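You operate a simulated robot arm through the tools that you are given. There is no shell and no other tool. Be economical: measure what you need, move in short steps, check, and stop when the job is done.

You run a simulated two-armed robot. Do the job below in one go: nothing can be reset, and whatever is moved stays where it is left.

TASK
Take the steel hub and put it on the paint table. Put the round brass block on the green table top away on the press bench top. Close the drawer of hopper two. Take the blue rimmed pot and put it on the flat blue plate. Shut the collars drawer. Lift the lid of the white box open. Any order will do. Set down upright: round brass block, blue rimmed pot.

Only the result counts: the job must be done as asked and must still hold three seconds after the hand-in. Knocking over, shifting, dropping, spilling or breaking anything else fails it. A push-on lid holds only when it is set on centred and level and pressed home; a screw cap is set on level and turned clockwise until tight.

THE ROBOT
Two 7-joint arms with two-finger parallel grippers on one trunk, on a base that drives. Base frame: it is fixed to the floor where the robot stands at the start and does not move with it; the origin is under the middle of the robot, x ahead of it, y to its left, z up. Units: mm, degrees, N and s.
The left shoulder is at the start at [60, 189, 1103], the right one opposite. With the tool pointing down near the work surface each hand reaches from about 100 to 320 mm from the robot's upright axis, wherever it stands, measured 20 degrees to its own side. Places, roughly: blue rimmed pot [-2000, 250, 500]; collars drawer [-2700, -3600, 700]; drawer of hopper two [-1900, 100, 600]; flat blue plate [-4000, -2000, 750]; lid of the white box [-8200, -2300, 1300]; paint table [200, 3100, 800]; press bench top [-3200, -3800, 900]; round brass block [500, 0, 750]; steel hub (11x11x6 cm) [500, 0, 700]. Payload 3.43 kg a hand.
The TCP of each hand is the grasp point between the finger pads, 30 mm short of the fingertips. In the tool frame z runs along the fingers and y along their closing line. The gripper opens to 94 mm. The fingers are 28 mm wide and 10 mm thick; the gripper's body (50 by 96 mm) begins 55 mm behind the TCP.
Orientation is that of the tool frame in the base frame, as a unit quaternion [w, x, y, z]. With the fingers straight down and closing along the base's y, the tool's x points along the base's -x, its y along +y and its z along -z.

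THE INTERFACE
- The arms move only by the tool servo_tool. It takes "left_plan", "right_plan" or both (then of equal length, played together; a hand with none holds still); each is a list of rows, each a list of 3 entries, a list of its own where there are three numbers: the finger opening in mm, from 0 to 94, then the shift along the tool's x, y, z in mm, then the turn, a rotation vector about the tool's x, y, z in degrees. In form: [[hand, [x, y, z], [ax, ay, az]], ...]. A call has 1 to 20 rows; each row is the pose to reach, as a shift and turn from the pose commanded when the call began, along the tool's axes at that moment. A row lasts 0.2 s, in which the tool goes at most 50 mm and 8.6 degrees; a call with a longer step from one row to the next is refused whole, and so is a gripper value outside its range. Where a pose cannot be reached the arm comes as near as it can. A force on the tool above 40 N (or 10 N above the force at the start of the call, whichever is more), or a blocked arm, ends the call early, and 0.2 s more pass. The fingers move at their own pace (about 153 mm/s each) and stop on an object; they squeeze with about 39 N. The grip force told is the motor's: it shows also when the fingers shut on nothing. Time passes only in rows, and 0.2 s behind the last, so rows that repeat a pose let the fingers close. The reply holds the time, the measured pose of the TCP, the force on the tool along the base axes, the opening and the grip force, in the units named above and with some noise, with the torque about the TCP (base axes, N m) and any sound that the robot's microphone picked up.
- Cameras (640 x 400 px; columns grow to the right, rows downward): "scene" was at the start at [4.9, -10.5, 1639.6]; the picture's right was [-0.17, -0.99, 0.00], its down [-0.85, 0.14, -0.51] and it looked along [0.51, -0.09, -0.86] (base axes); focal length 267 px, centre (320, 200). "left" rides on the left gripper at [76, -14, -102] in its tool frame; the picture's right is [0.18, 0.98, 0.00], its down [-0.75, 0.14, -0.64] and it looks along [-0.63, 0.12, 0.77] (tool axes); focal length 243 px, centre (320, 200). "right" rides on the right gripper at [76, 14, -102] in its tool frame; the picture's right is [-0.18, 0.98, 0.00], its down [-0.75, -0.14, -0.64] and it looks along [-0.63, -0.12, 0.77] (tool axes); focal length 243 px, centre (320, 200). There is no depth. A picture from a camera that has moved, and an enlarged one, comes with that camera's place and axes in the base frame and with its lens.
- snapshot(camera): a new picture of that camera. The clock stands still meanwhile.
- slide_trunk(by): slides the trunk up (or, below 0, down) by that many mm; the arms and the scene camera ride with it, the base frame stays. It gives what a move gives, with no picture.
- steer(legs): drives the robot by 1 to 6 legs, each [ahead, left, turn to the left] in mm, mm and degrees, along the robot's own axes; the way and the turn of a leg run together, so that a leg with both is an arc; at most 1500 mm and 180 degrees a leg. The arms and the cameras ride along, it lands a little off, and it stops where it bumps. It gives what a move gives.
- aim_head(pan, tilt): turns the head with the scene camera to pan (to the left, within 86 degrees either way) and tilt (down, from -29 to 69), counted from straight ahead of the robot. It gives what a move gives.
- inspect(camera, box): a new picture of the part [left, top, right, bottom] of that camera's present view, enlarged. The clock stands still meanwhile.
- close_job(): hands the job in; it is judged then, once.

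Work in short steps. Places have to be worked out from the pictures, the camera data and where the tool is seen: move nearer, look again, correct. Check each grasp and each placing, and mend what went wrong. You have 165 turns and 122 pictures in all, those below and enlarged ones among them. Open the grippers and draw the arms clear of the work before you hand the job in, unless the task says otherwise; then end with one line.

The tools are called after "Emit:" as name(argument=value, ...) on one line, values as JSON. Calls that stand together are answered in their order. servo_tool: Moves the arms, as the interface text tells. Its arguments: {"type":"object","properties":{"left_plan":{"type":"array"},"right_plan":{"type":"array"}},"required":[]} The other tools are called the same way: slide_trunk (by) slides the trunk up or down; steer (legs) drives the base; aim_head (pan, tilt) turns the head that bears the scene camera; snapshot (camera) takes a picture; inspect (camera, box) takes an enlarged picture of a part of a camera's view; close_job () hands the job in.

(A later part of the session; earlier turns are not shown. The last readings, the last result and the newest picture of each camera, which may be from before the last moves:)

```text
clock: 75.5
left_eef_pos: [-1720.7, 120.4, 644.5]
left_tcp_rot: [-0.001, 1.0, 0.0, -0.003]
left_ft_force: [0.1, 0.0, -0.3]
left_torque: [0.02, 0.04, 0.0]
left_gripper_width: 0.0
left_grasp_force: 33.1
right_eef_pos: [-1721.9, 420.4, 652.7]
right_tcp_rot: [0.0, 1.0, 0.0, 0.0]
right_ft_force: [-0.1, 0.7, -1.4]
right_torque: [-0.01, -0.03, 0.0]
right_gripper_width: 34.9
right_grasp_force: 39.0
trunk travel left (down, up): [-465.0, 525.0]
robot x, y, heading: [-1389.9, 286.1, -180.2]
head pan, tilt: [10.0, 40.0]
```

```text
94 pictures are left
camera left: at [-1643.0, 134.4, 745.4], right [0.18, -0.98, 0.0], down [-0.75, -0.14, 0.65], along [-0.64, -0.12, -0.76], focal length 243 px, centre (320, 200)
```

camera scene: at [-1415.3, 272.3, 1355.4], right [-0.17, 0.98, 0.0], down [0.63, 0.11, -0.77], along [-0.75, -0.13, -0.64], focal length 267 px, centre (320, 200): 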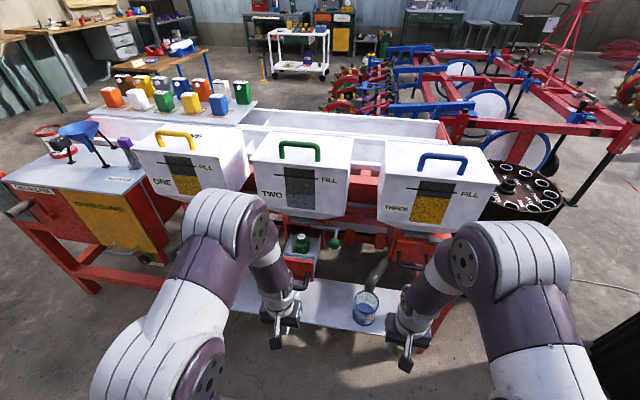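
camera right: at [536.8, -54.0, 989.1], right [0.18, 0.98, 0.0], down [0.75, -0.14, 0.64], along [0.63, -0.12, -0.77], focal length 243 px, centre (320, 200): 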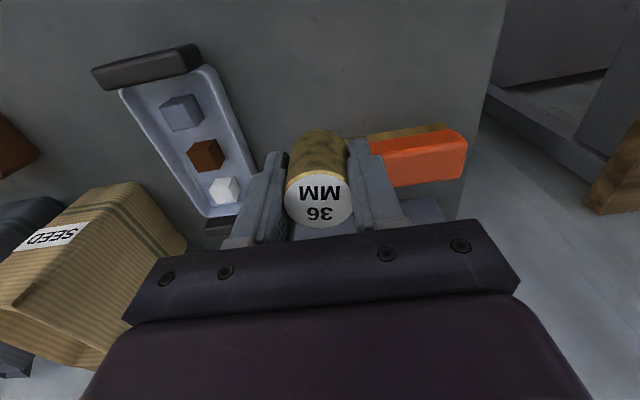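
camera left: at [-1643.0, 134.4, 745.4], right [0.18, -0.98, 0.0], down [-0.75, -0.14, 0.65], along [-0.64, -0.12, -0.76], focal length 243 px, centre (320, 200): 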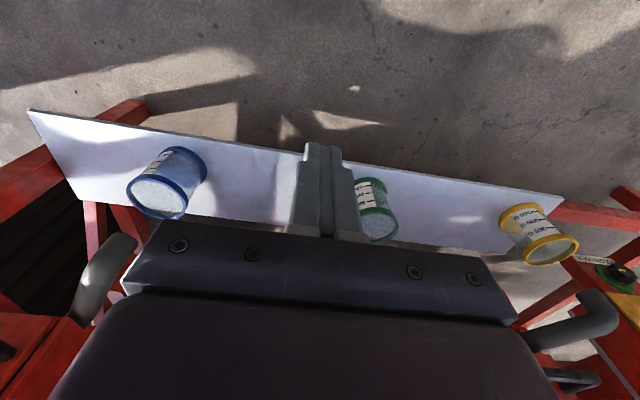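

Fingers are shut and in line with the handle (y 120, z 645). I push forward in -x with small rows near contact.

Emit:
servo_tool(left_plan=[[0, [-40, -2, 0], [0, 0, 0]], [0, [-75, -2, 0], [0, 0, 0]], [0, [-95, -2, 0], [0, 0, 0]], [0, [-105, -2, 0], [0, 0, 0]], [0, [-115, -2, 0], [0, 0, 0]], [0, [-125, -2, 0], [0, 0, 0]], [0, [-135, -2, 0], [0, 0, 0]], [0, [-145, -2, 0], [0, 0, 0]], [0, [-155, -2, 0], [0, 0, 0]], [0, [-165, -2, 0], [0, 0, 0]]])

Emit:
inspect(camera="scene", box=[220, 200, 420, 330])

```text
clock: 77.7
left_eef_pos: [-1885.7, 122.9, 644.5]
left_tcp_rot: [-0.001, 1.0, 0.0, -0.004]
left_ft_force: [2.8, 0.3, -0.4]
left_torque: [0.0, 0.01, 0.06]
left_gripper_width: 0.1
left_grasp_force: 33.0
right_eef_pos: [-1722.6, 420.6, 654.6]
right_tcp_rot: [0.0, 1.0, -0.001, 0.0]
right_ft_force: [-0.4, 0.0, -2.0]
right_torque: [0.01, -0.02, -0.03]
right_gripper_width: 34.9
right_grasp_force: 38.3
trunk travel left (down, up): [-465.0, 525.0]
robot x, y, heading: [-1388.2, 284.7, -180.1]
head pan, tilt: [10.0, 40.0]
```

```text
3.08 times, centred on (320, 265) of scene
camera zoom: at [-1415.1, 272.2, 1355.3], right [-0.17, 0.98, 0.0], down [0.63, 0.11, -0.77], along [-0.75, -0.13, -0.64], focal length 823 px, centre (320, 0)
```

zoom: 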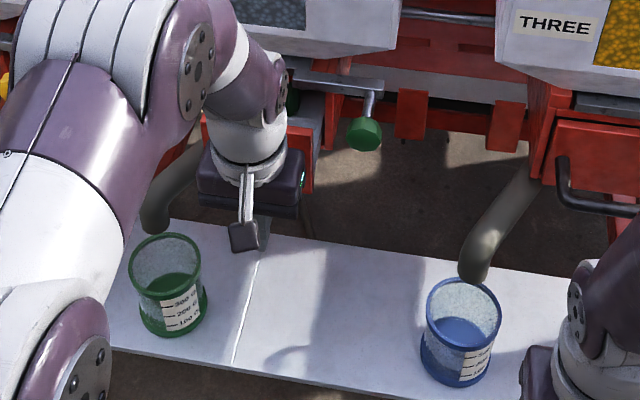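

Force 2.8 N along +x: the drawer is moving with the fingers. I continue until it stops.

Emit:
servo_tool(left_plan=[[0, [-10, 0, 0], [0, 0, 0]], [0, [-20, 0, 0], [0, 0, 0]], [0, [-30, 0, 0], [0, 0, 0]], [0, [-40, 0, 0], [0, 0, 0]], [0, [-50, 0, 0], [0, 0, 0]], [0, [-58, 0, 0], [0, 0, 0]], [0, [-64, 0, 0], [0, 0, 0]], [0, [-70, 0, 0], [0, 0, 0]], [0, [-76, 0, 0], [0, 0, 0]], [0, [-82, 0, 0], [0, 0, 0]], [0, [-88, 0, 0], [0, 0, 0]], [0, [-94, 0, 0], [0, 0, 0]]])

Emit:
inspect(camera="scene", box=[220, 170, 480, 330])

```text
clock: 79.4
left_eef_pos: [-1943.7, 122.6, 643.6]
left_tcp_rot: [-0.001, 1.0, 0.0, 0.008]
left_ft_force: [17.4, 0.2, 7.1]
left_torque: [-0.06, 0.23, 0.15]
left_gripper_width: 0.3
left_grasp_force: 33.3
right_eef_pos: [-1720.3, 420.7, 653.8]
right_tcp_rot: [0.0, 1.0, 0.0, 0.0]
right_ft_force: [0.3, -0.6, -1.0]
right_torque: [0.0, 0.03, -0.03]
right_gripper_width: 35.0
right_grasp_force: 39.0
trunk travel left (down, up): [-465.0, 525.0]
robot x, y, heading: [-1389.8, 287.9, -180.1]
head pan, tilt: [10.0, 40.0]
stopped in row 8 (left hand): the force on the tool passed its limit at 46 N (the readings are from after the stop); the commanded pose is now the measured one
```

```text
2.46 times, centred on (350, 250) of scene
camera zoom: at [-1412.6, 272.8, 1355.5], right [-0.17, 0.98, 0.0], down [0.63, 0.11, -0.77], along [-0.76, -0.13, -0.64], focal length 658 px, centre (246, 77)
```

zoom: 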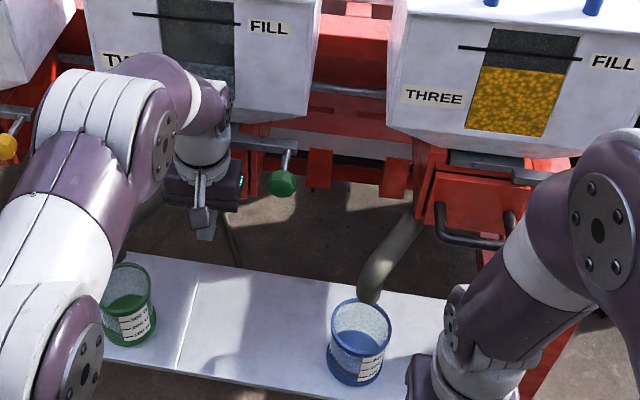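

It stopped at x -1944 with 46 N — either shut home or something blocking. I withdraw and look.

Emit:
servo_tool(left_plan=[[0, [30, 0, 0], [0, 0, 0]], [0, [75, 0, 0], [0, 0, 0]], [0, [120, 0, 0], [0, 0, 0]], [0, [165, 0, 0], [0, 0, 0]], [0, [210, 0, 0], [0, 0, 0]], [0, [255, 10, 0], [0, 0, 0]], [0, [270, 20, 0], [0, 0, 0]]])

Emit:
inspect(camera="scene", box=[160, 170, 460, 330])

```text
clock: 81.0
left_eef_pos: [-1676.1, 102.0, 644.9]
left_tcp_rot: [0.0, 1.0, 0.001, 0.005]
left_ft_force: [-0.8, -0.2, -0.6]
left_torque: [-0.02, 0.0, -0.02]
left_gripper_width: 0.0
left_grasp_force: 32.7
right_eef_pos: [-1722.0, 419.7, 652.5]
right_tcp_rot: [0.0, 1.0, 0.001, 0.001]
right_ft_force: [0.3, -0.1, -2.0]
right_torque: [0.01, -0.01, -0.01]
right_gripper_width: 35.1
right_grasp_force: 39.1
trunk travel left (down, up): [-465.0, 525.0]
robot x, y, heading: [-1393.9, 289.1, -179.9]
head pan, tilt: [10.0, 40.0]
```

```text
2.13 times, centred on (310, 250) of scene
camera zoom: at [-1414.7, 272.2, 1355.3], right [-0.17, 0.98, 0.0], down [0.63, 0.11, -0.77], along [-0.75, -0.13, -0.64], focal length 570 px, centre (341, 93)
```

zoom: 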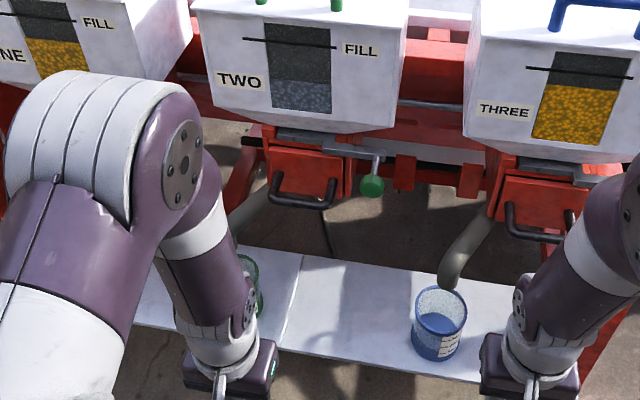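

Drawer two is shut like drawer three. The pot stands right under spout three, so I must reach in from the front with a tilted hand: I back off, shift right, lower, and pitch the left hand to point forward, 30° below horizontal.

Emit:
steer(legs=[[-150, -190, 0]])

Emit:
slide_trunk(by=-150)

Emit:
servo_tool(left_plan=[[30, [-24, 0, 0], [0, -7.5, 0]], [60, [-48, 0, 0], [0, -15, 0]], [94, [-72, 0, 0], [0, -22.5, 0]], [94, [-96, 0, 0], [0, -30, 0]], [94, [-120, 0, 0], [0, -37.5, 0]], [94, [-144, 0, 0], [0, -45, 0]], [94, [-168, 0, 0], [0, -52.5, 0]], [94, [-190, 0, 0], [0, -60, 0]], [94, [-190, 0, 0], [0, -60, 0]]])

Emit:
snapshot(camera="left")

Emit:
snapshot(camera="scene")

```text
clock: 82.8
left_eef_pos: [-1531.8, 292.7, 644.7]
left_tcp_rot: [0.0, 1.0, 0.002, 0.006]
left_ft_force: [-0.4, 0.2, 0.0]
left_torque: [-0.04, 0.03, -0.03]
left_gripper_width: 0.0
left_grasp_force: 33.3
right_eef_pos: [-1578.0, 610.6, 653.5]
right_tcp_rot: [0.0, 1.0, 0.002, 0.0]
right_ft_force: [0.0, -0.6, -1.1]
right_torque: [-0.01, -0.02, -0.01]
right_gripper_width: 34.7
right_grasp_force: 38.8
trunk travel left (down, up): [-465.0, 525.0]
robot x, y, heading: [-1243.7, 476.9, -179.9]
head pan, tilt: [10.0, 40.0]
```

```text
clock: 84.5
left_eef_pos: [-1531.4, 292.6, 495.3]
left_tcp_rot: [-0.001, 1.0, 0.001, 0.006]
left_ft_force: [-0.1, 0.2, 0.1]
left_torque: [-0.03, 0.01, 0.0]
left_gripper_width: 0.2
left_grasp_force: 32.5
right_eef_pos: [-1577.5, 610.4, 503.3]
right_tcp_rot: [0.0, 1.0, 0.002, 0.0]
right_ft_force: [0.3, -0.5, -1.5]
right_torque: [-0.05, 0.04, 0.0]
right_gripper_width: 35.0
right_grasp_force: 39.1
trunk travel left (down, up): [-315.0, 675.0]
robot x, y, heading: [-1241.5, 474.0, -180.0]
head pan, tilt: [10.0, 40.0]
```

```text
clock: 86.5
left_eef_pos: [-1722.9, 290.5, 494.2]
left_tcp_rot: [0.0, 0.868, 0.001, -0.497]
left_ft_force: [0.4, -0.3, -0.6]
left_torque: [-0.01, 0.03, 0.0]
left_gripper_width: 93.9
left_grasp_force: 0.1
right_eef_pos: [-1578.5, 611.1, 503.9]
right_tcp_rot: [0.001, 1.0, 0.002, 0.001]
right_ft_force: [0.2, 1.0, -1.4]
right_torque: [0.0, -0.02, -0.02]
right_gripper_width: 35.0
right_grasp_force: 38.7
trunk travel left (down, up): [-315.0, 675.0]
robot x, y, heading: [-1240.4, 479.7, -179.7]
head pan, tilt: [10.0, 40.0]
```

```text
90 pictures are left
camera left: at [-1594.0, 305.3, 479.4], right [0.1, -0.98, -0.16], down [0.17, -0.14, 0.97], along [-0.98, -0.12, 0.15], focal length 243 px, centre (320, 200)
```

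left: 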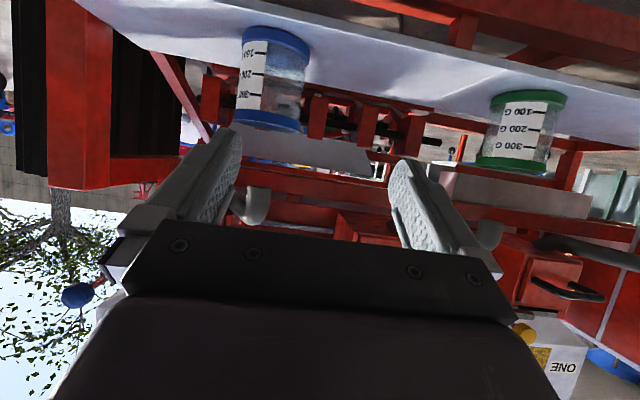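

```text
89 pictures are left
camera scene: at [-1270.7, 462.8, 1205.3], right [-0.18, 0.98, 0.0], down [0.63, 0.11, -0.77], along [-0.75, -0.13, -0.64], focal length 267 px, centre (320, 200)
```

scene: 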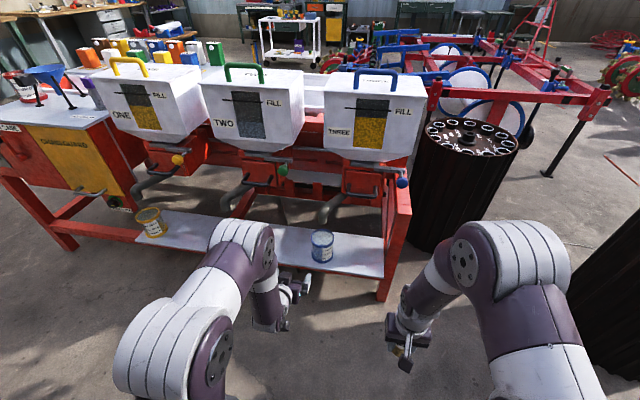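

I enlarge the left view to measure the pot's width against the 94 mm opening.

Emit:
inspect(camera="left", box=[200, 10, 360, 140])

```text
3.08 times, centred on (280, 75) of left
camera zoom: at [-1594.0, 305.3, 479.4], right [0.1, -0.98, -0.16], down [0.17, -0.14, 0.97], along [-0.98, -0.12, 0.15], focal length 746 px, centre (443, 585)
```

zoom: 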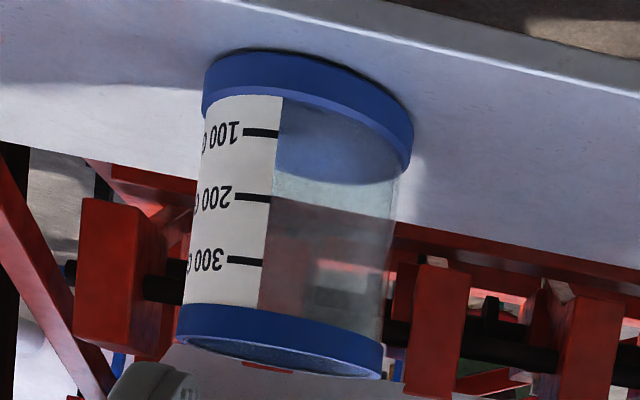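

The pot is ~82 mm at the body, ~88 at its rims, centre ≈ (-1945, 351), mid height ≈ 390. I lower the trunk to bring TCP to z 392, then move up to short of the pot and check alignment.

Emit:
slide_trunk(by=-103)

Emit:
steer(legs=[[100, -60, 0]])

Emit:
snapshot(camera="left")

Emit:
snapshot(camera="scene")

```text
clock: 87.9
left_eef_pos: [-1722.3, 291.1, 391.0]
left_tcp_rot: [0.0, 0.869, 0.001, -0.495]
left_ft_force: [0.5, -0.4, -0.7]
left_torque: [0.0, 0.01, 0.0]
left_gripper_width: 93.9
left_grasp_force: 0.0
right_eef_pos: [-1578.3, 609.5, 400.7]
right_tcp_rot: [0.0, 1.0, 0.003, 0.0]
right_ft_force: [-0.9, 0.4, -1.3]
right_torque: [0.02, 0.01, 0.03]
right_gripper_width: 34.8
right_grasp_force: 38.7
trunk travel left (down, up): [-212.0, 778.0]
robot x, y, heading: [-1245.9, 477.9, -179.8]
head pan, tilt: [10.0, 40.0]
```

```text
clock: 89.1
left_eef_pos: [-1822.9, 351.9, 390.5]
left_tcp_rot: [-0.001, 0.869, 0.0, -0.495]
left_ft_force: [-0.4, -0.1, 0.5]
left_torque: [-0.03, 0.0, -0.02]
left_gripper_width: 94.1
left_grasp_force: 0.1
right_eef_pos: [-1679.5, 671.4, 400.1]
right_tcp_rot: [0.001, 1.0, 0.0, 0.0]
right_ft_force: [-0.4, 0.5, -1.3]
right_torque: [-0.01, -0.02, 0.02]
right_gripper_width: 34.9
right_grasp_force: 39.0
trunk travel left (down, up): [-212.0, 778.0]
robot x, y, heading: [-1346.6, 537.2, -180.2]
head pan, tilt: [10.0, 40.0]
```

```text
87 pictures are left
camera left: at [-1694.9, 366.2, 376.6], right [0.09, -0.98, -0.16], down [0.17, -0.14, 0.98], along [-0.98, -0.12, 0.15], focal length 243 px, centre (320, 200)
```

left: 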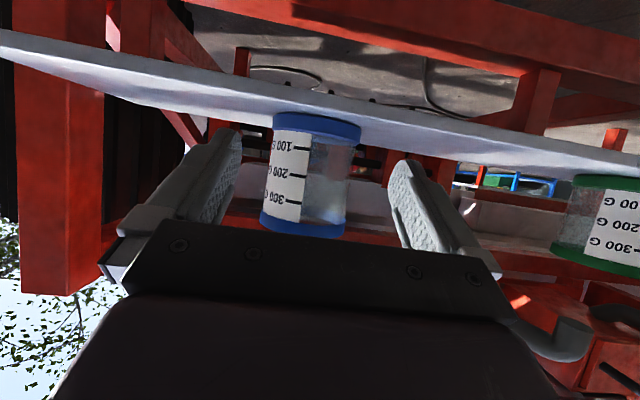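

```text
86 pictures are left
camera scene: at [-1371.5, 523.1, 1102.3], right [-0.17, 0.98, 0.0], down [0.63, 0.11, -0.77], along [-0.75, -0.13, -0.64], focal length 267 px, centre (320, 200)
```

scene: 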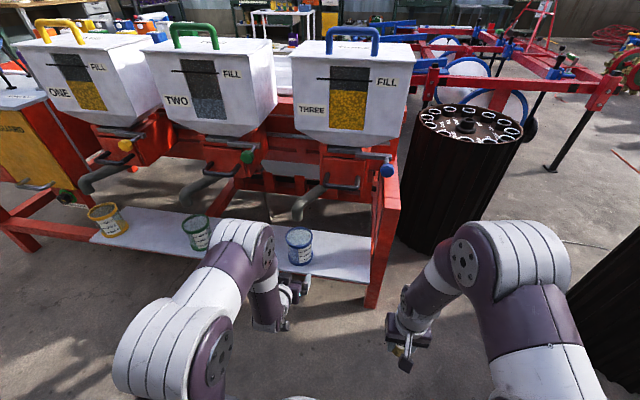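

Both views agree on the pot at (-1940, 350, z mid 392); clearance is about 4 mm each side. I move up to where the fingertips begin to straddle it and check.

Emit:
servo_tool(left_plan=[[94, [-10, 1.5, 17], [0, 0, 0]], [94, [-20, 1.5, 34], [0, 0, 0]], [94, [-23, 1.5, 39], [0, 0, 0]], [94, [-23, 1.5, 39], [0, 0, 0]]])

Emit:
snapshot(camera="left")

```text
clock: 90.1
left_eef_pos: [-1867.7, 352.0, 390.3]
left_tcp_rot: [-0.001, 0.868, 0.001, -0.496]
left_ft_force: [0.0, 0.2, -0.3]
left_torque: [-0.02, -0.02, 0.01]
left_gripper_width: 94.2
left_grasp_force: 0.1
right_eef_pos: [-1678.3, 670.0, 399.7]
right_tcp_rot: [0.0, 1.0, 0.001, 0.001]
right_ft_force: [0.1, 0.0, -1.4]
right_torque: [0.0, -0.01, 0.01]
right_gripper_width: 35.0
right_grasp_force: 39.1
trunk travel left (down, up): [-212.0, 778.0]
robot x, y, heading: [-1343.4, 537.9, -180.1]
head pan, tilt: [10.0, 40.0]
```

```text
85 pictures are left
camera left: at [-1739.9, 366.3, 376.1], right [0.09, -0.98, -0.16], down [0.17, -0.14, 0.98], along [-0.98, -0.12, 0.15], focal length 243 px, centre (320, 200)
```

left: 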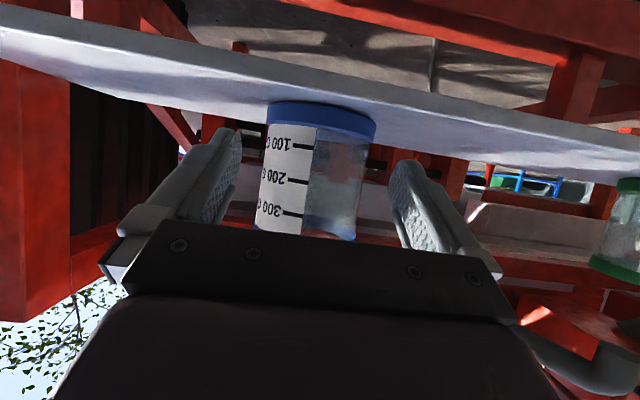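

Well centred (pot y 351.7, TCP 352). I advance the last 70 mm in small rows.

Emit:
servo_tool(left_plan=[[94, [-7, 0, 12], [0, 0, 0]], [94, [-14, 0, 24], [0, 0, 0]], [94, [-21, 0, 35], [0, 0, 0]], [94, [-28, 0, 47], [0, 0, 0]], [94, [-33, 0, 55], [0, 0, 0]], [94, [-36, 0, 60], [0, 0, 0]], [94, [-36, 0, 60], [0, 0, 0]]])

Emit:
snapshot(camera="left")

Emit:
inspect(camera="scene", box=[220, 160, 380, 300])

```text
clock: 91.7
left_eef_pos: [-1936.9, 352.0, 392.8]
left_tcp_rot: [-0.001, 0.869, 0.001, -0.495]
left_ft_force: [0.4, 0.3, -0.6]
left_torque: [-0.02, -0.01, 0.01]
left_gripper_width: 94.1
left_grasp_force: 0.1
right_eef_pos: [-1678.9, 670.3, 401.0]
right_tcp_rot: [0.0, 1.0, 0.002, 0.0]
right_ft_force: [0.3, -0.5, -1.2]
right_torque: [-0.02, -0.01, -0.01]
right_gripper_width: 34.8
right_grasp_force: 38.8
trunk travel left (down, up): [-212.0, 778.0]
robot x, y, heading: [-1346.5, 536.6, -179.8]
head pan, tilt: [10.0, 40.0]
```

```text
84 pictures are left
camera left: at [-1808.9, 366.0, 377.2], right [0.09, -0.98, -0.16], down [0.17, -0.14, 0.98], along [-0.98, -0.12, 0.15], focal length 243 px, centre (320, 200)
```

left: 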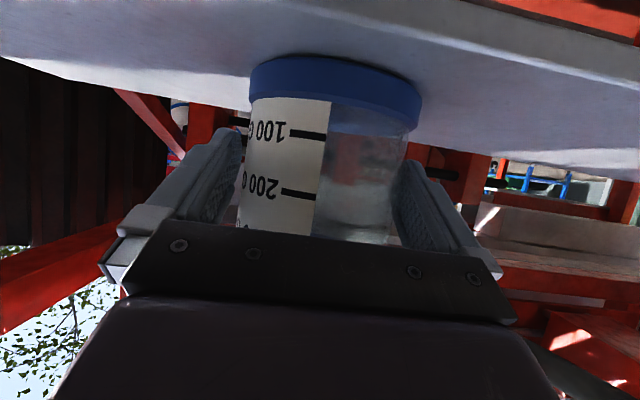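

```text
2.86 times, centred on (300, 230) of scene
camera zoom: at [-1371.5, 523.1, 1102.3], right [-0.17, 0.98, 0.0], down [0.63, 0.11, -0.77], along [-0.75, -0.13, -0.64], focal length 764 px, centre (377, 114)
```

zoom: 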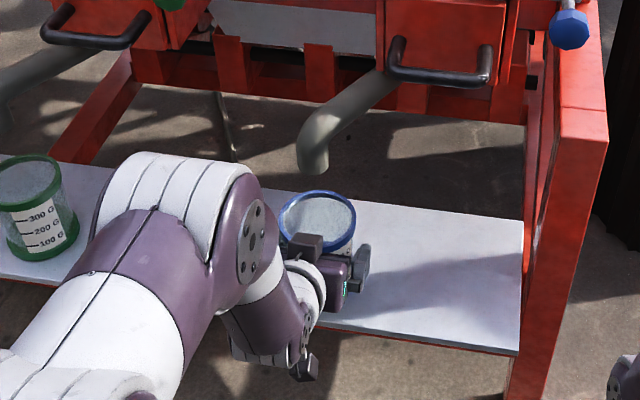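

The pot is between the pads with no contact. I close and lift a few cm.

Emit:
servo_tool(left_plan=[[80, [-1, 0, 1.5], [0, 0, 0]], [70, [-1, 0, 1.5], [0, 0, 0]], [60, [-1, 0, 1.5], [0, 0, 0]], [60, [-1, 0, 1.5], [0, 0, 0]], [60, [-9, 0, -3.5], [0, 0, 0]], [60, [-18, 0, -8.5], [0, 0, 0]], [60, [-18, 0, -8.5], [0, 0, 0]]])

Emit:
snapshot(camera="left")

```text
clock: 93.3
left_eef_pos: [-1940.1, 351.4, 411.8]
left_tcp_rot: [-0.001, 0.869, 0.001, -0.496]
left_ft_force: [0.2, 0.4, -0.5]
left_torque: [-0.01, 0.03, -0.01]
left_gripper_width: 85.7
left_grasp_force: 38.5
right_eef_pos: [-1678.0, 671.5, 401.8]
right_tcp_rot: [0.0, 1.0, 0.001, 0.001]
right_ft_force: [0.5, -0.7, -1.5]
right_torque: [0.0, 0.01, -0.01]
right_gripper_width: 35.1
right_grasp_force: 39.2
trunk travel left (down, up): [-212.0, 778.0]
robot x, y, heading: [-1342.9, 538.0, -180.0]
head pan, tilt: [10.0, 40.0]
```

```text
82 pictures are left
camera left: at [-1811.8, 364.5, 397.0], right [0.09, -0.98, -0.16], down [0.17, -0.14, 0.98], along [-0.98, -0.12, 0.15], focal length 243 px, centre (320, 200)
```

left: 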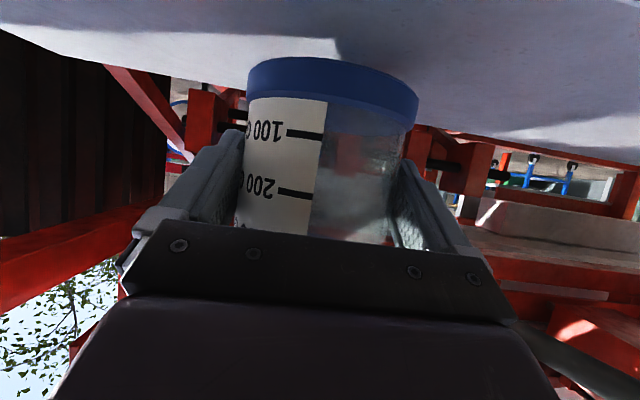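

The pot is held (85.7 mm) and clear of the shelf. I back away, raise the trunk and turn toward the south (-y) side to find the blue plate and press bench.

Emit:
steer(legs=[[-400, 0, 0]])

Emit:
slide_trunk(by=450)

Emit:
steer(legs=[[0, 0, 60]])

Emit:
aim_head(pan=0, tilt=20)

Emit:
snapshot(camera="scene")

```text
clock: 95.8
left_eef_pos: [-1547.7, 349.8, 411.5]
left_tcp_rot: [0.0, 0.868, 0.002, -0.496]
left_ft_force: [-0.6, -0.2, -1.0]
left_torque: [-0.01, -0.01, 0.03]
left_gripper_width: 85.7
left_grasp_force: 38.9
right_eef_pos: [-1287.1, 671.4, 400.1]
right_tcp_rot: [0.0, 1.0, 0.002, 0.0]
right_ft_force: [-0.5, 0.9, -1.4]
right_torque: [-0.02, 0.01, 0.01]
right_gripper_width: 35.1
right_grasp_force: 39.0
trunk travel left (down, up): [-212.0, 778.0]
robot x, y, heading: [-952.4, 537.4, -179.8]
head pan, tilt: [10.0, 40.0]
```

```text
refused: 450 is not a number from -400 to 400
```

```text
clock: 98.8
left_eef_pos: [-1107.8, -65.3, 411.5]
left_tcp_rot: [0.241, 0.758, 0.423, -0.434]
left_ft_force: [0.0, 0.1, -0.7]
left_torque: [-0.01, 0.02, -0.01]
left_gripper_width: 84.8
left_grasp_force: 38.8
right_eef_pos: [-1243.8, 324.4, 400.5]
right_tcp_rot: [0.0, 0.874, 0.487, 0.001]
right_ft_force: [0.0, 0.1, -1.6]
right_torque: [-0.02, 0.0, 0.01]
right_gripper_width: 35.0
right_grasp_force: 39.6
trunk travel left (down, up): [-212.0, 778.0]
robot x, y, heading: [-956.8, 537.5, -121.5]
head pan, tilt: [10.0, 40.0]
```

```text
clock: 99.6
left_eef_pos: [-1106.6, -66.2, 410.4]
left_tcp_rot: [0.24, 0.758, 0.423, -0.433]
left_ft_force: [1.0, 0.2, -0.8]
left_torque: [0.01, 0.0, -0.03]
left_gripper_width: 85.2
left_grasp_force: 39.5
right_eef_pos: [-1242.2, 324.4, 398.1]
right_tcp_rot: [0.0, 0.873, 0.487, 0.001]
right_ft_force: [0.1, 0.7, -2.2]
right_torque: [0.04, 0.02, -0.01]
right_gripper_width: 35.1
right_grasp_force: 38.8
trunk travel left (down, up): [-212.0, 778.0]
robot x, y, heading: [-956.7, 538.4, -121.6]
head pan, tilt: [0.0, 20.0]
```

```text
81 pictures are left
camera scene: at [-973.6, 510.0, 1133.6], right [-0.85, 0.52, 0.0], down [0.18, 0.29, -0.94], along [-0.49, -0.8, -0.34], focal length 267 px, centre (320, 200)
```

scene: 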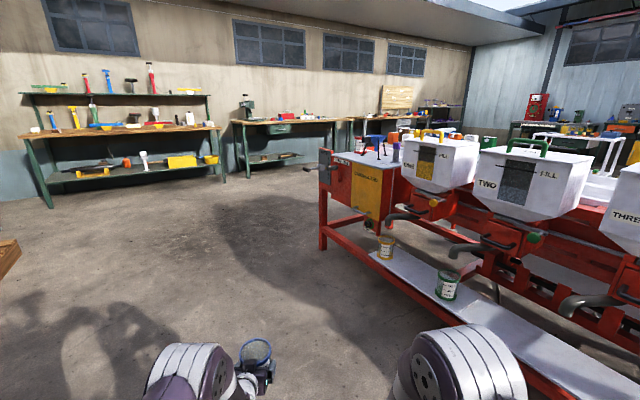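

Clear floor south. I raise the trunk 400, turn to face -y and drive down to y ≈ -2000.

Emit:
slide_trunk(by=400)

Emit:
steer(legs=[[0, 0, 31], [1300, 0, 0], [1250, 0, 0], [0, 0, -70]])

Emit:
snapshot(camera="scene")

```text
clock: 103.4
left_eef_pos: [-1108.5, -65.9, 812.9]
left_tcp_rot: [0.242, 0.758, 0.424, -0.433]
left_ft_force: [-0.7, -1.2, -1.0]
left_torque: [0.01, 0.01, -0.03]
left_gripper_width: 84.6
left_grasp_force: 38.9
right_eef_pos: [-1242.9, 325.2, 800.0]
right_tcp_rot: [0.0, 0.874, 0.487, 0.001]
right_ft_force: [0.2, 0.2, -1.5]
right_torque: [0.05, 0.01, 0.01]
right_gripper_width: 35.1
right_grasp_force: 38.8
trunk travel left (down, up): [-612.0, 378.0]
robot x, y, heading: [-954.3, 535.5, -121.7]
head pan, tilt: [0.0, 20.0]
```

```text
clock: 120.4
left_eef_pos: [-1502.0, -2338.3, 811.4]
left_tcp_rot: [0.069, 0.86, 0.123, -0.491]
left_ft_force: [-0.8, 0.3, -1.0]
left_torque: [0.0, -0.06, 0.0]
left_gripper_width: 82.9
left_grasp_force: 39.0
right_eef_pos: [-1342.0, -1958.2, 800.4]
right_tcp_rot: [0.0, 0.99, 0.141, 0.001]
right_ft_force: [-0.2, 0.4, -1.8]
right_torque: [-0.02, 0.03, 0.0]
right_gripper_width: 34.9
right_grasp_force: 39.1
trunk travel left (down, up): [-612.0, 378.0]
robot x, y, heading: [-983.8, -1998.5, -163.9]
head pan, tilt: [0.0, 20.0]
```

```text
80 pictures are left
camera scene: at [-1017.9, -2001.8, 1533.7], right [-0.28, 0.96, 0.0], down [0.33, 0.1, -0.94], along [-0.9, -0.26, -0.34], focal length 267 px, centre (320, 200)
```

scene: 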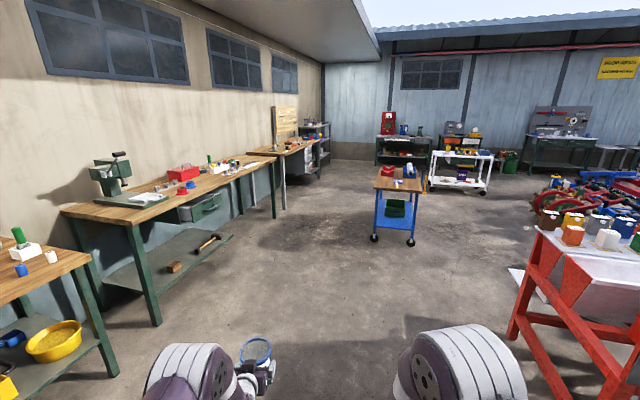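

The bench with the press is on the left, with an open drawer beneath; the cart near (-3945, -1940) holds probably the blue plate. The grip width crept from 85.7 to 82.9, so I check the pot and the cart.

Emit:
snapshot(camera="left")

Emit:
inspect(camera="scene", box=[350, 140, 450, 210])

Emit:
inspect(camera="scene", box=[60, 130, 300, 270])

```text
79 pictures are left
camera left: at [-1383.7, -2289.1, 797.0], right [0.36, -0.92, -0.16], down [0.2, -0.09, 0.98], along [-0.91, -0.39, 0.15], focal length 243 px, centre (320, 200)
```

left: 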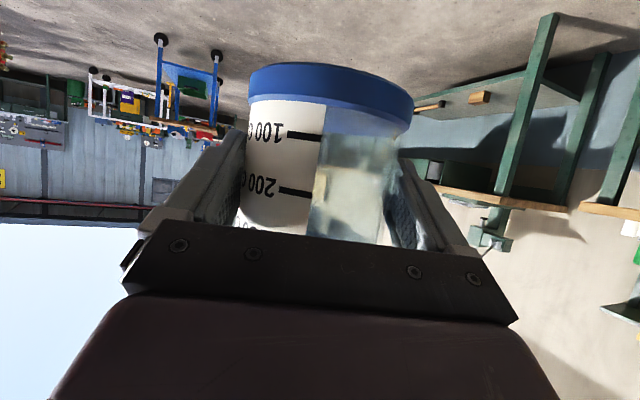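

```text
5.71 times, centred on (400, 175) of scene
camera zoom: at [-1017.9, -2001.8, 1533.7], right [-0.28, 0.96, 0.0], down [0.33, 0.1, -0.94], along [-0.9, -0.26, -0.34], focal length 1528 px, centre (-137, 343)
```

zoom: 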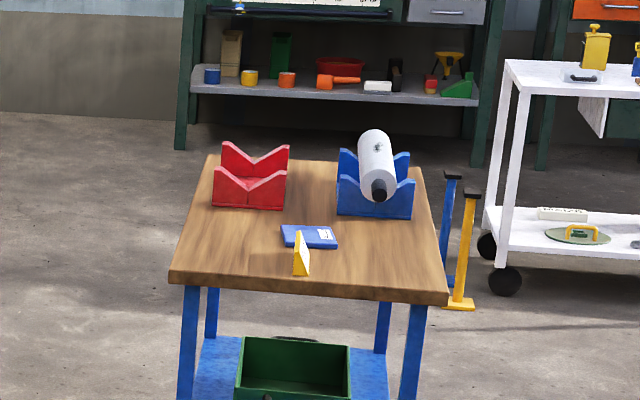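

```text
2.67 times, centred on (180, 200) of scene
camera zoom: at [-1017.9, -2001.8, 1533.7], right [-0.28, 0.96, 0.0], down [0.33, 0.1, -0.94], along [-0.9, -0.26, -0.34], focal length 713 px, centre (693, 200)
```

zoom: 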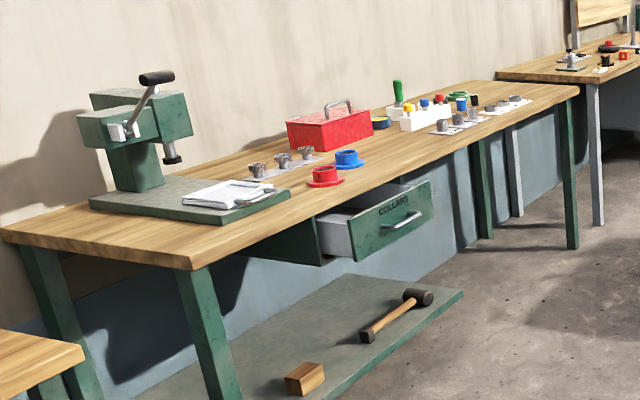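

The plate lies mid-cart near (-3812, -1967) with a yellow wedge on its +x side; I will place the pot from the cart's south side. I raise the trunk 150, drive to about (-3630, -2800) and turn to face +y.

Emit:
slide_trunk(by=150)

Emit:
steer(legs=[[0, 0, -16], [1320, 400, 0], [1320, 400, 0], [0, 0, -90]])

Emit:
aim_head(pan=0, tilt=38)

Emit:
snapshot(camera="scene")

Emit:
snapshot(camera="left")

```text
clock: 122.1
left_eef_pos: [-1502.6, -2338.7, 962.9]
left_tcp_rot: [0.068, 0.86, 0.122, -0.49]
left_ft_force: [-0.3, -0.4, -0.5]
left_torque: [-0.03, -0.01, -0.01]
left_gripper_width: 83.4
left_grasp_force: 38.9
right_eef_pos: [-1341.4, -1957.5, 951.0]
right_tcp_rot: [0.0, 0.99, 0.141, 0.001]
right_ft_force: [0.7, -0.2, -2.2]
right_torque: [-0.02, -0.01, -0.02]
right_gripper_width: 35.0
right_grasp_force: 39.1
trunk travel left (down, up): [-762.0, 228.0]
robot x, y, heading: [-982.2, -1993.8, -163.9]
head pan, tilt: [0.0, 20.0]
```

```text
clock: 140.4
left_eef_pos: [-3804.2, -2234.2, 961.0]
left_tcp_rot: [0.355, -0.607, 0.622, 0.345]
left_ft_force: [1.1, 0.6, -1.8]
left_torque: [0.02, 0.02, 0.01]
left_gripper_width: 83.1
left_grasp_force: 39.1
right_eef_pos: [-3490.1, -2504.1, 949.9]
right_tcp_rot: [-0.001, -0.698, 0.716, -0.001]
right_ft_force: [-0.6, 0.6, -1.4]
right_torque: [0.01, 0.03, -0.01]
right_gripper_width: 34.9
right_grasp_force: 39.0
trunk travel left (down, up): [-762.0, 228.0]
robot x, y, heading: [-3635.9, -2833.3, 88.4]
head pan, tilt: [0.0, 20.0]
```

```text
clock: 141.2
left_eef_pos: [-3804.1, -2234.8, 962.0]
left_tcp_rot: [0.356, -0.606, 0.622, 0.345]
left_ft_force: [0.1, 0.1, -0.6]
left_torque: [-0.02, -0.03, 0.0]
left_gripper_width: 83.0
left_grasp_force: 39.0
right_eef_pos: [-3488.6, -2503.4, 949.2]
right_tcp_rot: [0.0, -0.698, 0.716, 0.0]
right_ft_force: [0.0, 0.0, -1.9]
right_torque: [0.04, 0.03, -0.04]
right_gripper_width: 34.7
right_grasp_force: 39.2
trunk travel left (down, up): [-762.0, 228.0]
robot x, y, heading: [-3633.6, -2836.0, 88.7]
head pan, tilt: [0.0, 38.0]
```

```text
76 pictures are left
camera scene: at [-3633.6, -2805.7, 1655.4], right [1.0, -0.03, 0.0], down [-0.02, -0.62, -0.79], along [0.02, 0.79, -0.62], focal length 267 px, centre (320, 200)
```

scene: 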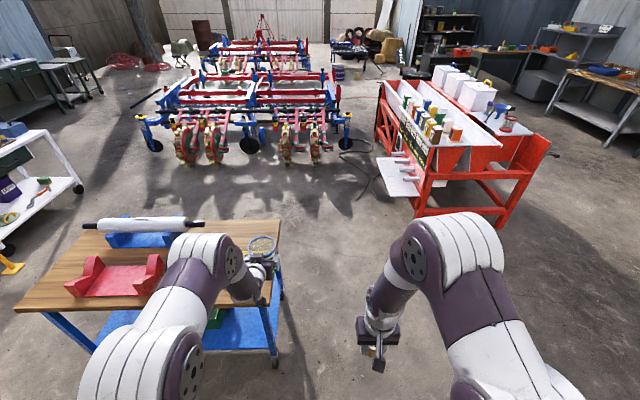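

```text
75 pictures are left
camera left: at [-3791.5, -2362.0, 946.9], right [-0.98, -0.07, -0.16], down [-0.15, -0.16, 0.98], along [-0.09, 0.98, 0.15], focal length 243 px, centre (320, 200)
```

left: 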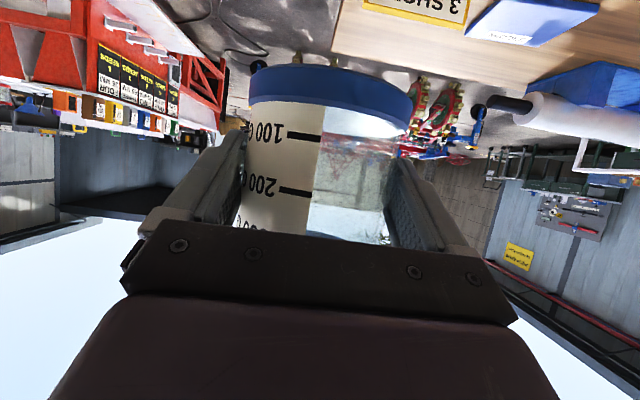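

The plate now works out nearer (-4080, -1980, 695). I shift 400 left so the plate shows between the arms.

Emit:
steer(legs=[[0, 400, 1.3]])

Emit:
aim_head(pan=0, tilt=48)

Emit:
snapshot(camera="scene")

```text
clock: 143.7
left_eef_pos: [-4209.9, -2229.8, 961.6]
left_tcp_rot: [0.352, -0.612, 0.616, 0.348]
left_ft_force: [0.1, -0.1, -1.5]
left_torque: [0.0, 0.01, 0.03]
left_gripper_width: 82.8
left_grasp_force: 39.2
right_eef_pos: [-3891.0, -2494.9, 949.6]
right_tcp_rot: [-0.001, -0.704, 0.71, -0.001]
right_ft_force: [0.4, 0.5, -2.2]
right_torque: [0.0, -0.01, -0.02]
right_gripper_width: 34.9
right_grasp_force: 39.0
trunk travel left (down, up): [-762.0, 228.0]
robot x, y, heading: [-4028.0, -2821.0, 90.0]
head pan, tilt: [0.0, 38.0]
```

```text
clock: 144.4
left_eef_pos: [-4209.7, -2230.7, 960.7]
left_tcp_rot: [0.353, -0.612, 0.617, 0.348]
left_ft_force: [0.2, -0.3, -1.2]
left_torque: [-0.03, 0.03, 0.01]
left_gripper_width: 83.1
left_grasp_force: 39.4
right_eef_pos: [-3893.6, -2495.9, 950.7]
right_tcp_rot: [0.001, -0.705, 0.709, -0.001]
right_ft_force: [-0.8, -0.6, -1.9]
right_torque: [0.0, -0.01, 0.03]
right_gripper_width: 35.1
right_grasp_force: 39.4
trunk travel left (down, up): [-762.0, 228.0]
robot x, y, heading: [-4024.7, -2823.2, 89.1]
head pan, tilt: [0.0, 48.0]
```

```text
74 pictures are left
camera scene: at [-4030.6, -2806.7, 1640.9], right [1.0, -0.01, 0.0], down [-0.01, -0.74, -0.67], along [0.01, 0.67, -0.74], focal length 267 px, centre (320, 200)
```

scene: 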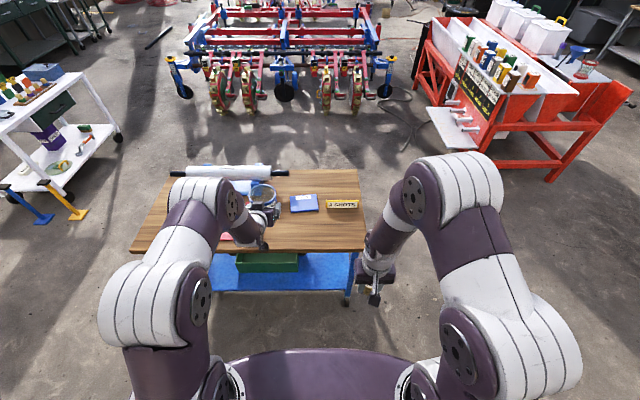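

Plate at about (-4099, -1964, 690). I enlarge to get its edges before moving over it.

Emit:
inspect(camera="scene", box=[220, 160, 380, 260])

```text
4.00 times, centred on (300, 210) of scene
camera zoom: at [-4030.6, -2806.7, 1640.9], right [1.0, -0.01, 0.0], down [-0.01, -0.74, -0.67], along [0.01, 0.67, -0.74], focal length 1069 px, centre (400, 160)
```

zoom: 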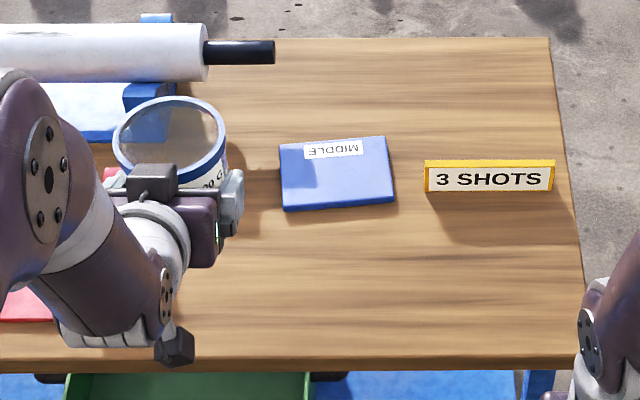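

Plate centre ≈ (-4094, -1960), 128 × 100 mm. I drive 215 forward and 116 right, keeping the pot high.

Emit:
steer(legs=[[215, -113, 0.5]])

Emit:
snapshot(camera="scene")

Emit:
snapshot(camera="left")

```text
clock: 146.2
left_eef_pos: [-4107.7, -2016.6, 962.3]
left_tcp_rot: [-0.351, 0.616, -0.612, -0.351]
left_ft_force: [0.1, -1.0, 0.2]
left_torque: [-0.02, -0.01, 0.01]
left_gripper_width: 83.0
left_grasp_force: 39.0
right_eef_pos: [-3785.7, -2277.0, 950.0]
right_tcp_rot: [0.0, 0.71, -0.704, 0.0]
right_ft_force: [0.4, -0.1, -2.2]
right_torque: [0.04, 0.01, 0.0]
right_gripper_width: 34.7
right_grasp_force: 38.8
trunk travel left (down, up): [-762.0, 228.0]
robot x, y, heading: [-3916.3, -2610.4, 90.3]
head pan, tilt: [0.0, 48.0]
```

```text
72 pictures are left
camera scene: at [-3919.8, -2590.6, 1640.9], right [1.0, 0.01, 0.0], down [0.0, -0.74, -0.67], along [0.0, 0.67, -0.74], focal length 267 px, centre (320, 200)
```

scene: 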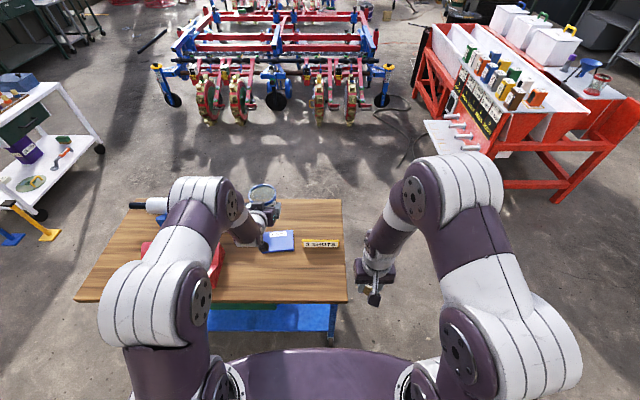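

```text
71 pictures are left
camera left: at [-4091.4, -2144.5, 947.0], right [-0.98, -0.1, -0.16], down [-0.14, -0.17, 0.98], along [-0.12, 0.98, 0.15], focal length 243 px, centre (320, 200)
```

left: 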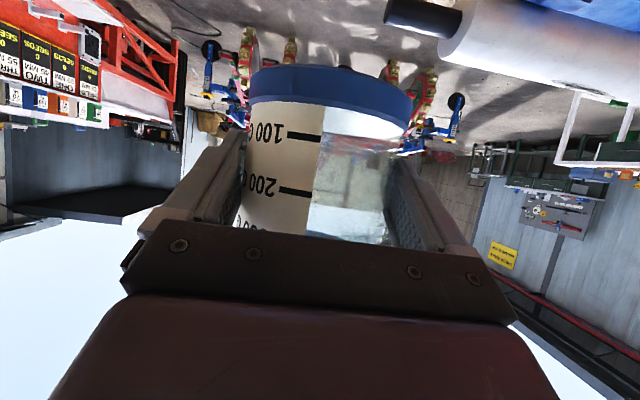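

Pot appears ~8 mm ahead of the TCP. I lower the trunk by 180, then move the hand to (-4094, -1968).

Emit:
slide_trunk(by=-180)

Emit:
servo_tool(left_plan=[[60, [-10, -5, 17], [0, 0, 0]], [60, [-20, -10, 33], [0, 0, 0]], [60, [-24.5, -13, 41.3], [0, 0, 0]], [60, [-24.5, -13, 41.3], [0, 0, 0]], [60, [-24.5, -13, 41.3], [0, 0, 0]]])

Emit:
inspect(camera="scene", box=[200, 180, 360, 290])

Emit:
snapshot(camera="left")

```text
clock: 148.2
left_eef_pos: [-4107.3, -2016.8, 781.8]
left_tcp_rot: [-0.35, 0.617, -0.612, -0.35]
left_ft_force: [0.8, -0.5, -0.6]
left_torque: [-0.01, 0.0, -0.04]
left_gripper_width: 83.1
left_grasp_force: 39.2
right_eef_pos: [-3785.2, -2277.5, 770.3]
right_tcp_rot: [0.0, 0.71, -0.704, 0.001]
right_ft_force: [-0.1, 0.3, -1.0]
right_torque: [0.02, 0.02, 0.0]
right_gripper_width: 34.8
right_grasp_force: 38.8
trunk travel left (down, up): [-582.0, 408.0]
robot x, y, heading: [-3918.7, -2611.9, 90.2]
head pan, tilt: [0.0, 48.0]
```

```text
clock: 149.4
left_eef_pos: [-4095.1, -1969.9, 782.5]
left_tcp_rot: [-0.349, 0.616, -0.612, -0.351]
left_ft_force: [-0.3, 0.4, -2.0]
left_torque: [-0.02, 0.01, -0.03]
left_gripper_width: 82.7
left_grasp_force: 38.8
right_eef_pos: [-3784.7, -2276.2, 770.6]
right_tcp_rot: [0.001, 0.71, -0.704, 0.001]
right_ft_force: [-0.1, -0.6, -1.9]
right_torque: [0.01, 0.01, -0.04]
right_gripper_width: 35.0
right_grasp_force: 38.6
trunk travel left (down, up): [-582.0, 408.0]
robot x, y, heading: [-3919.6, -2610.5, 90.2]
head pan, tilt: [0.0, 48.0]
```

```text
3.64 times, centred on (280, 235) of scene
camera zoom: at [-3919.7, -2590.3, 1460.8], right [1.0, 0.01, 0.0], down [0.0, -0.74, -0.67], along [0.0, 0.67, -0.74], focal length 972 px, centre (466, 73)
```

zoom: 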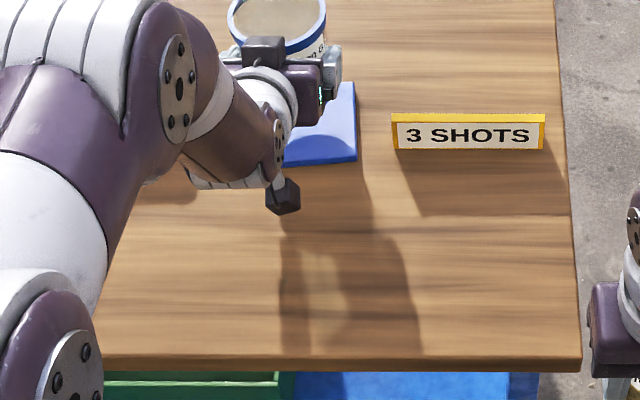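

```text
69 pictures are left
camera left: at [-4078.8, -2097.6, 766.3], right [-0.98, -0.1, -0.16], down [-0.14, -0.17, 0.98], along [-0.12, 0.98, 0.15], focal length 243 px, centre (320, 200)
```

left: 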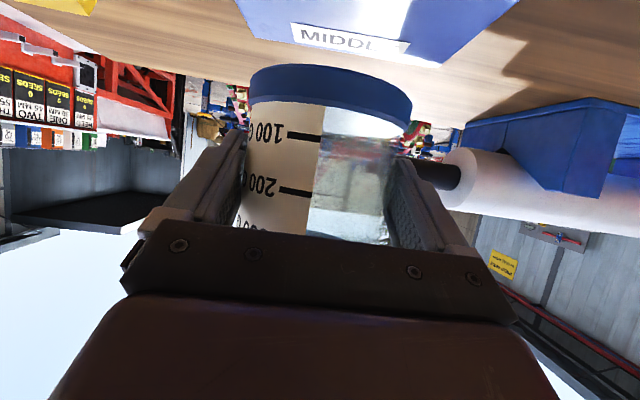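

Base centre of the pot ≈ (-4093, -1960), matching the plate's centre. I lower slowly until contact.

Emit:
servo_tool(left_plan=[[60, [8.6, 0, 5.1], [0, 0, 0]], [60, [17.2, 0, 10.2], [0, 0, 0]], [60, [22.4, 0, 13.3], [0, 0, 0]], [60, [25.8, 0, 15.3], [0, 0, 0]], [60, [28.4, 0, 16.8], [0, 0, 0]], [60, [31, 0, 18.4], [0, 0, 0]], [60, [33.5, 0, 19.9], [0, 0, 0]], [60, [36.1, 0, 21.4], [0, 0, 0]], [60, [38.7, 0, 23], [0, 0, 0]], [60, [41.3, 0, 24.5], [0, 0, 0]], [60, [43.9, 0, 26], [0, 0, 0]], [60, [46.4, 0, 27.5], [0, 0, 0]]])

Emit:
snapshot(camera="left")

```text
clock: 152.0
left_eef_pos: [-4095.3, -1969.1, 732.4]
left_tcp_rot: [-0.351, 0.615, -0.612, -0.352]
left_ft_force: [0.1, 0.4, 26.3]
left_torque: [0.5, 0.03, -0.07]
left_gripper_width: 82.4
left_grasp_force: 38.6
right_eef_pos: [-3783.9, -2277.5, 771.4]
right_tcp_rot: [0.0, 0.71, -0.704, -0.001]
right_ft_force: [0.2, -0.5, -1.2]
right_torque: [0.02, 0.01, 0.01]
right_gripper_width: 34.9
right_grasp_force: 38.8
trunk travel left (down, up): [-582.0, 408.0]
robot x, y, heading: [-3917.4, -2609.1, 90.4]
head pan, tilt: [0.0, 48.0]
```

```text
68 pictures are left
camera left: at [-4079.0, -2097.1, 716.2], right [-0.98, -0.1, -0.16], down [-0.14, -0.18, 0.97], along [-0.12, 0.98, 0.16], focal length 243 px, centre (320, 200)
```

left: 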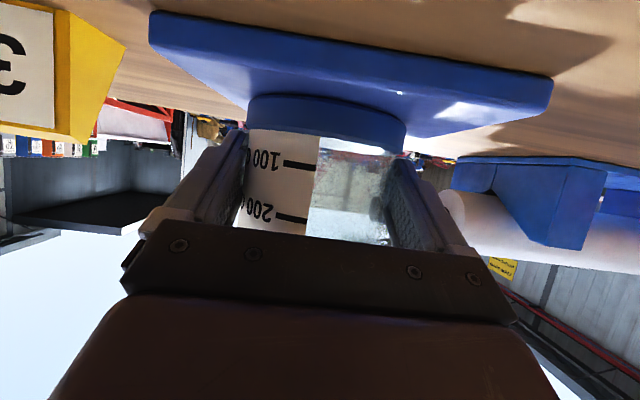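

The pot stands on the plate (26 N). I ease off slightly, open fully, and check before drawing straight back.

Emit:
servo_tool(left_plan=[[82, [-1.7, 0, -1], [0, 0, 0]], [88, [-2.6, 0, -1.5], [0, 0, 0]], [94, [-2.6, 0, -1.5], [0, 0, 0]], [94, [-2.6, 0, -1.5], [0, 0, 0]], [94, [-2.6, 0, -1.5], [0, 0, 0]]])

Emit:
snapshot(camera="left")

```text
clock: 153.2
left_eef_pos: [-4094.1, -1969.1, 730.3]
left_tcp_rot: [-0.35, 0.616, -0.613, -0.35]
left_ft_force: [-0.3, -0.1, -0.2]
left_torque: [0.01, 0.0, 0.0]
left_gripper_width: 94.0
left_grasp_force: 0.1
right_eef_pos: [-3784.3, -2275.2, 770.5]
right_tcp_rot: [0.001, 0.71, -0.704, 0.0]
right_ft_force: [0.2, 0.3, -2.1]
right_torque: [0.02, 0.01, 0.01]
right_gripper_width: 34.8
right_grasp_force: 38.4
trunk travel left (down, up): [-582.0, 408.0]
robot x, y, heading: [-3917.1, -2608.7, 90.1]
head pan, tilt: [0.0, 48.0]
```

```text
67 pictures are left
camera left: at [-4078.5, -2096.9, 716.1], right [-0.98, -0.1, -0.16], down [-0.14, -0.17, 0.98], along [-0.12, 0.98, 0.15], focal length 243 px, centre (320, 200)
```

left: 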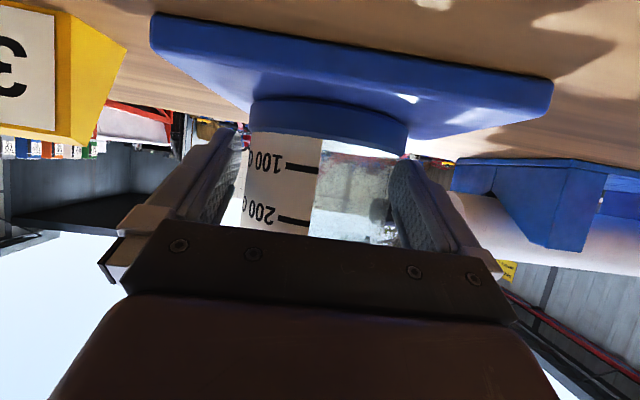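

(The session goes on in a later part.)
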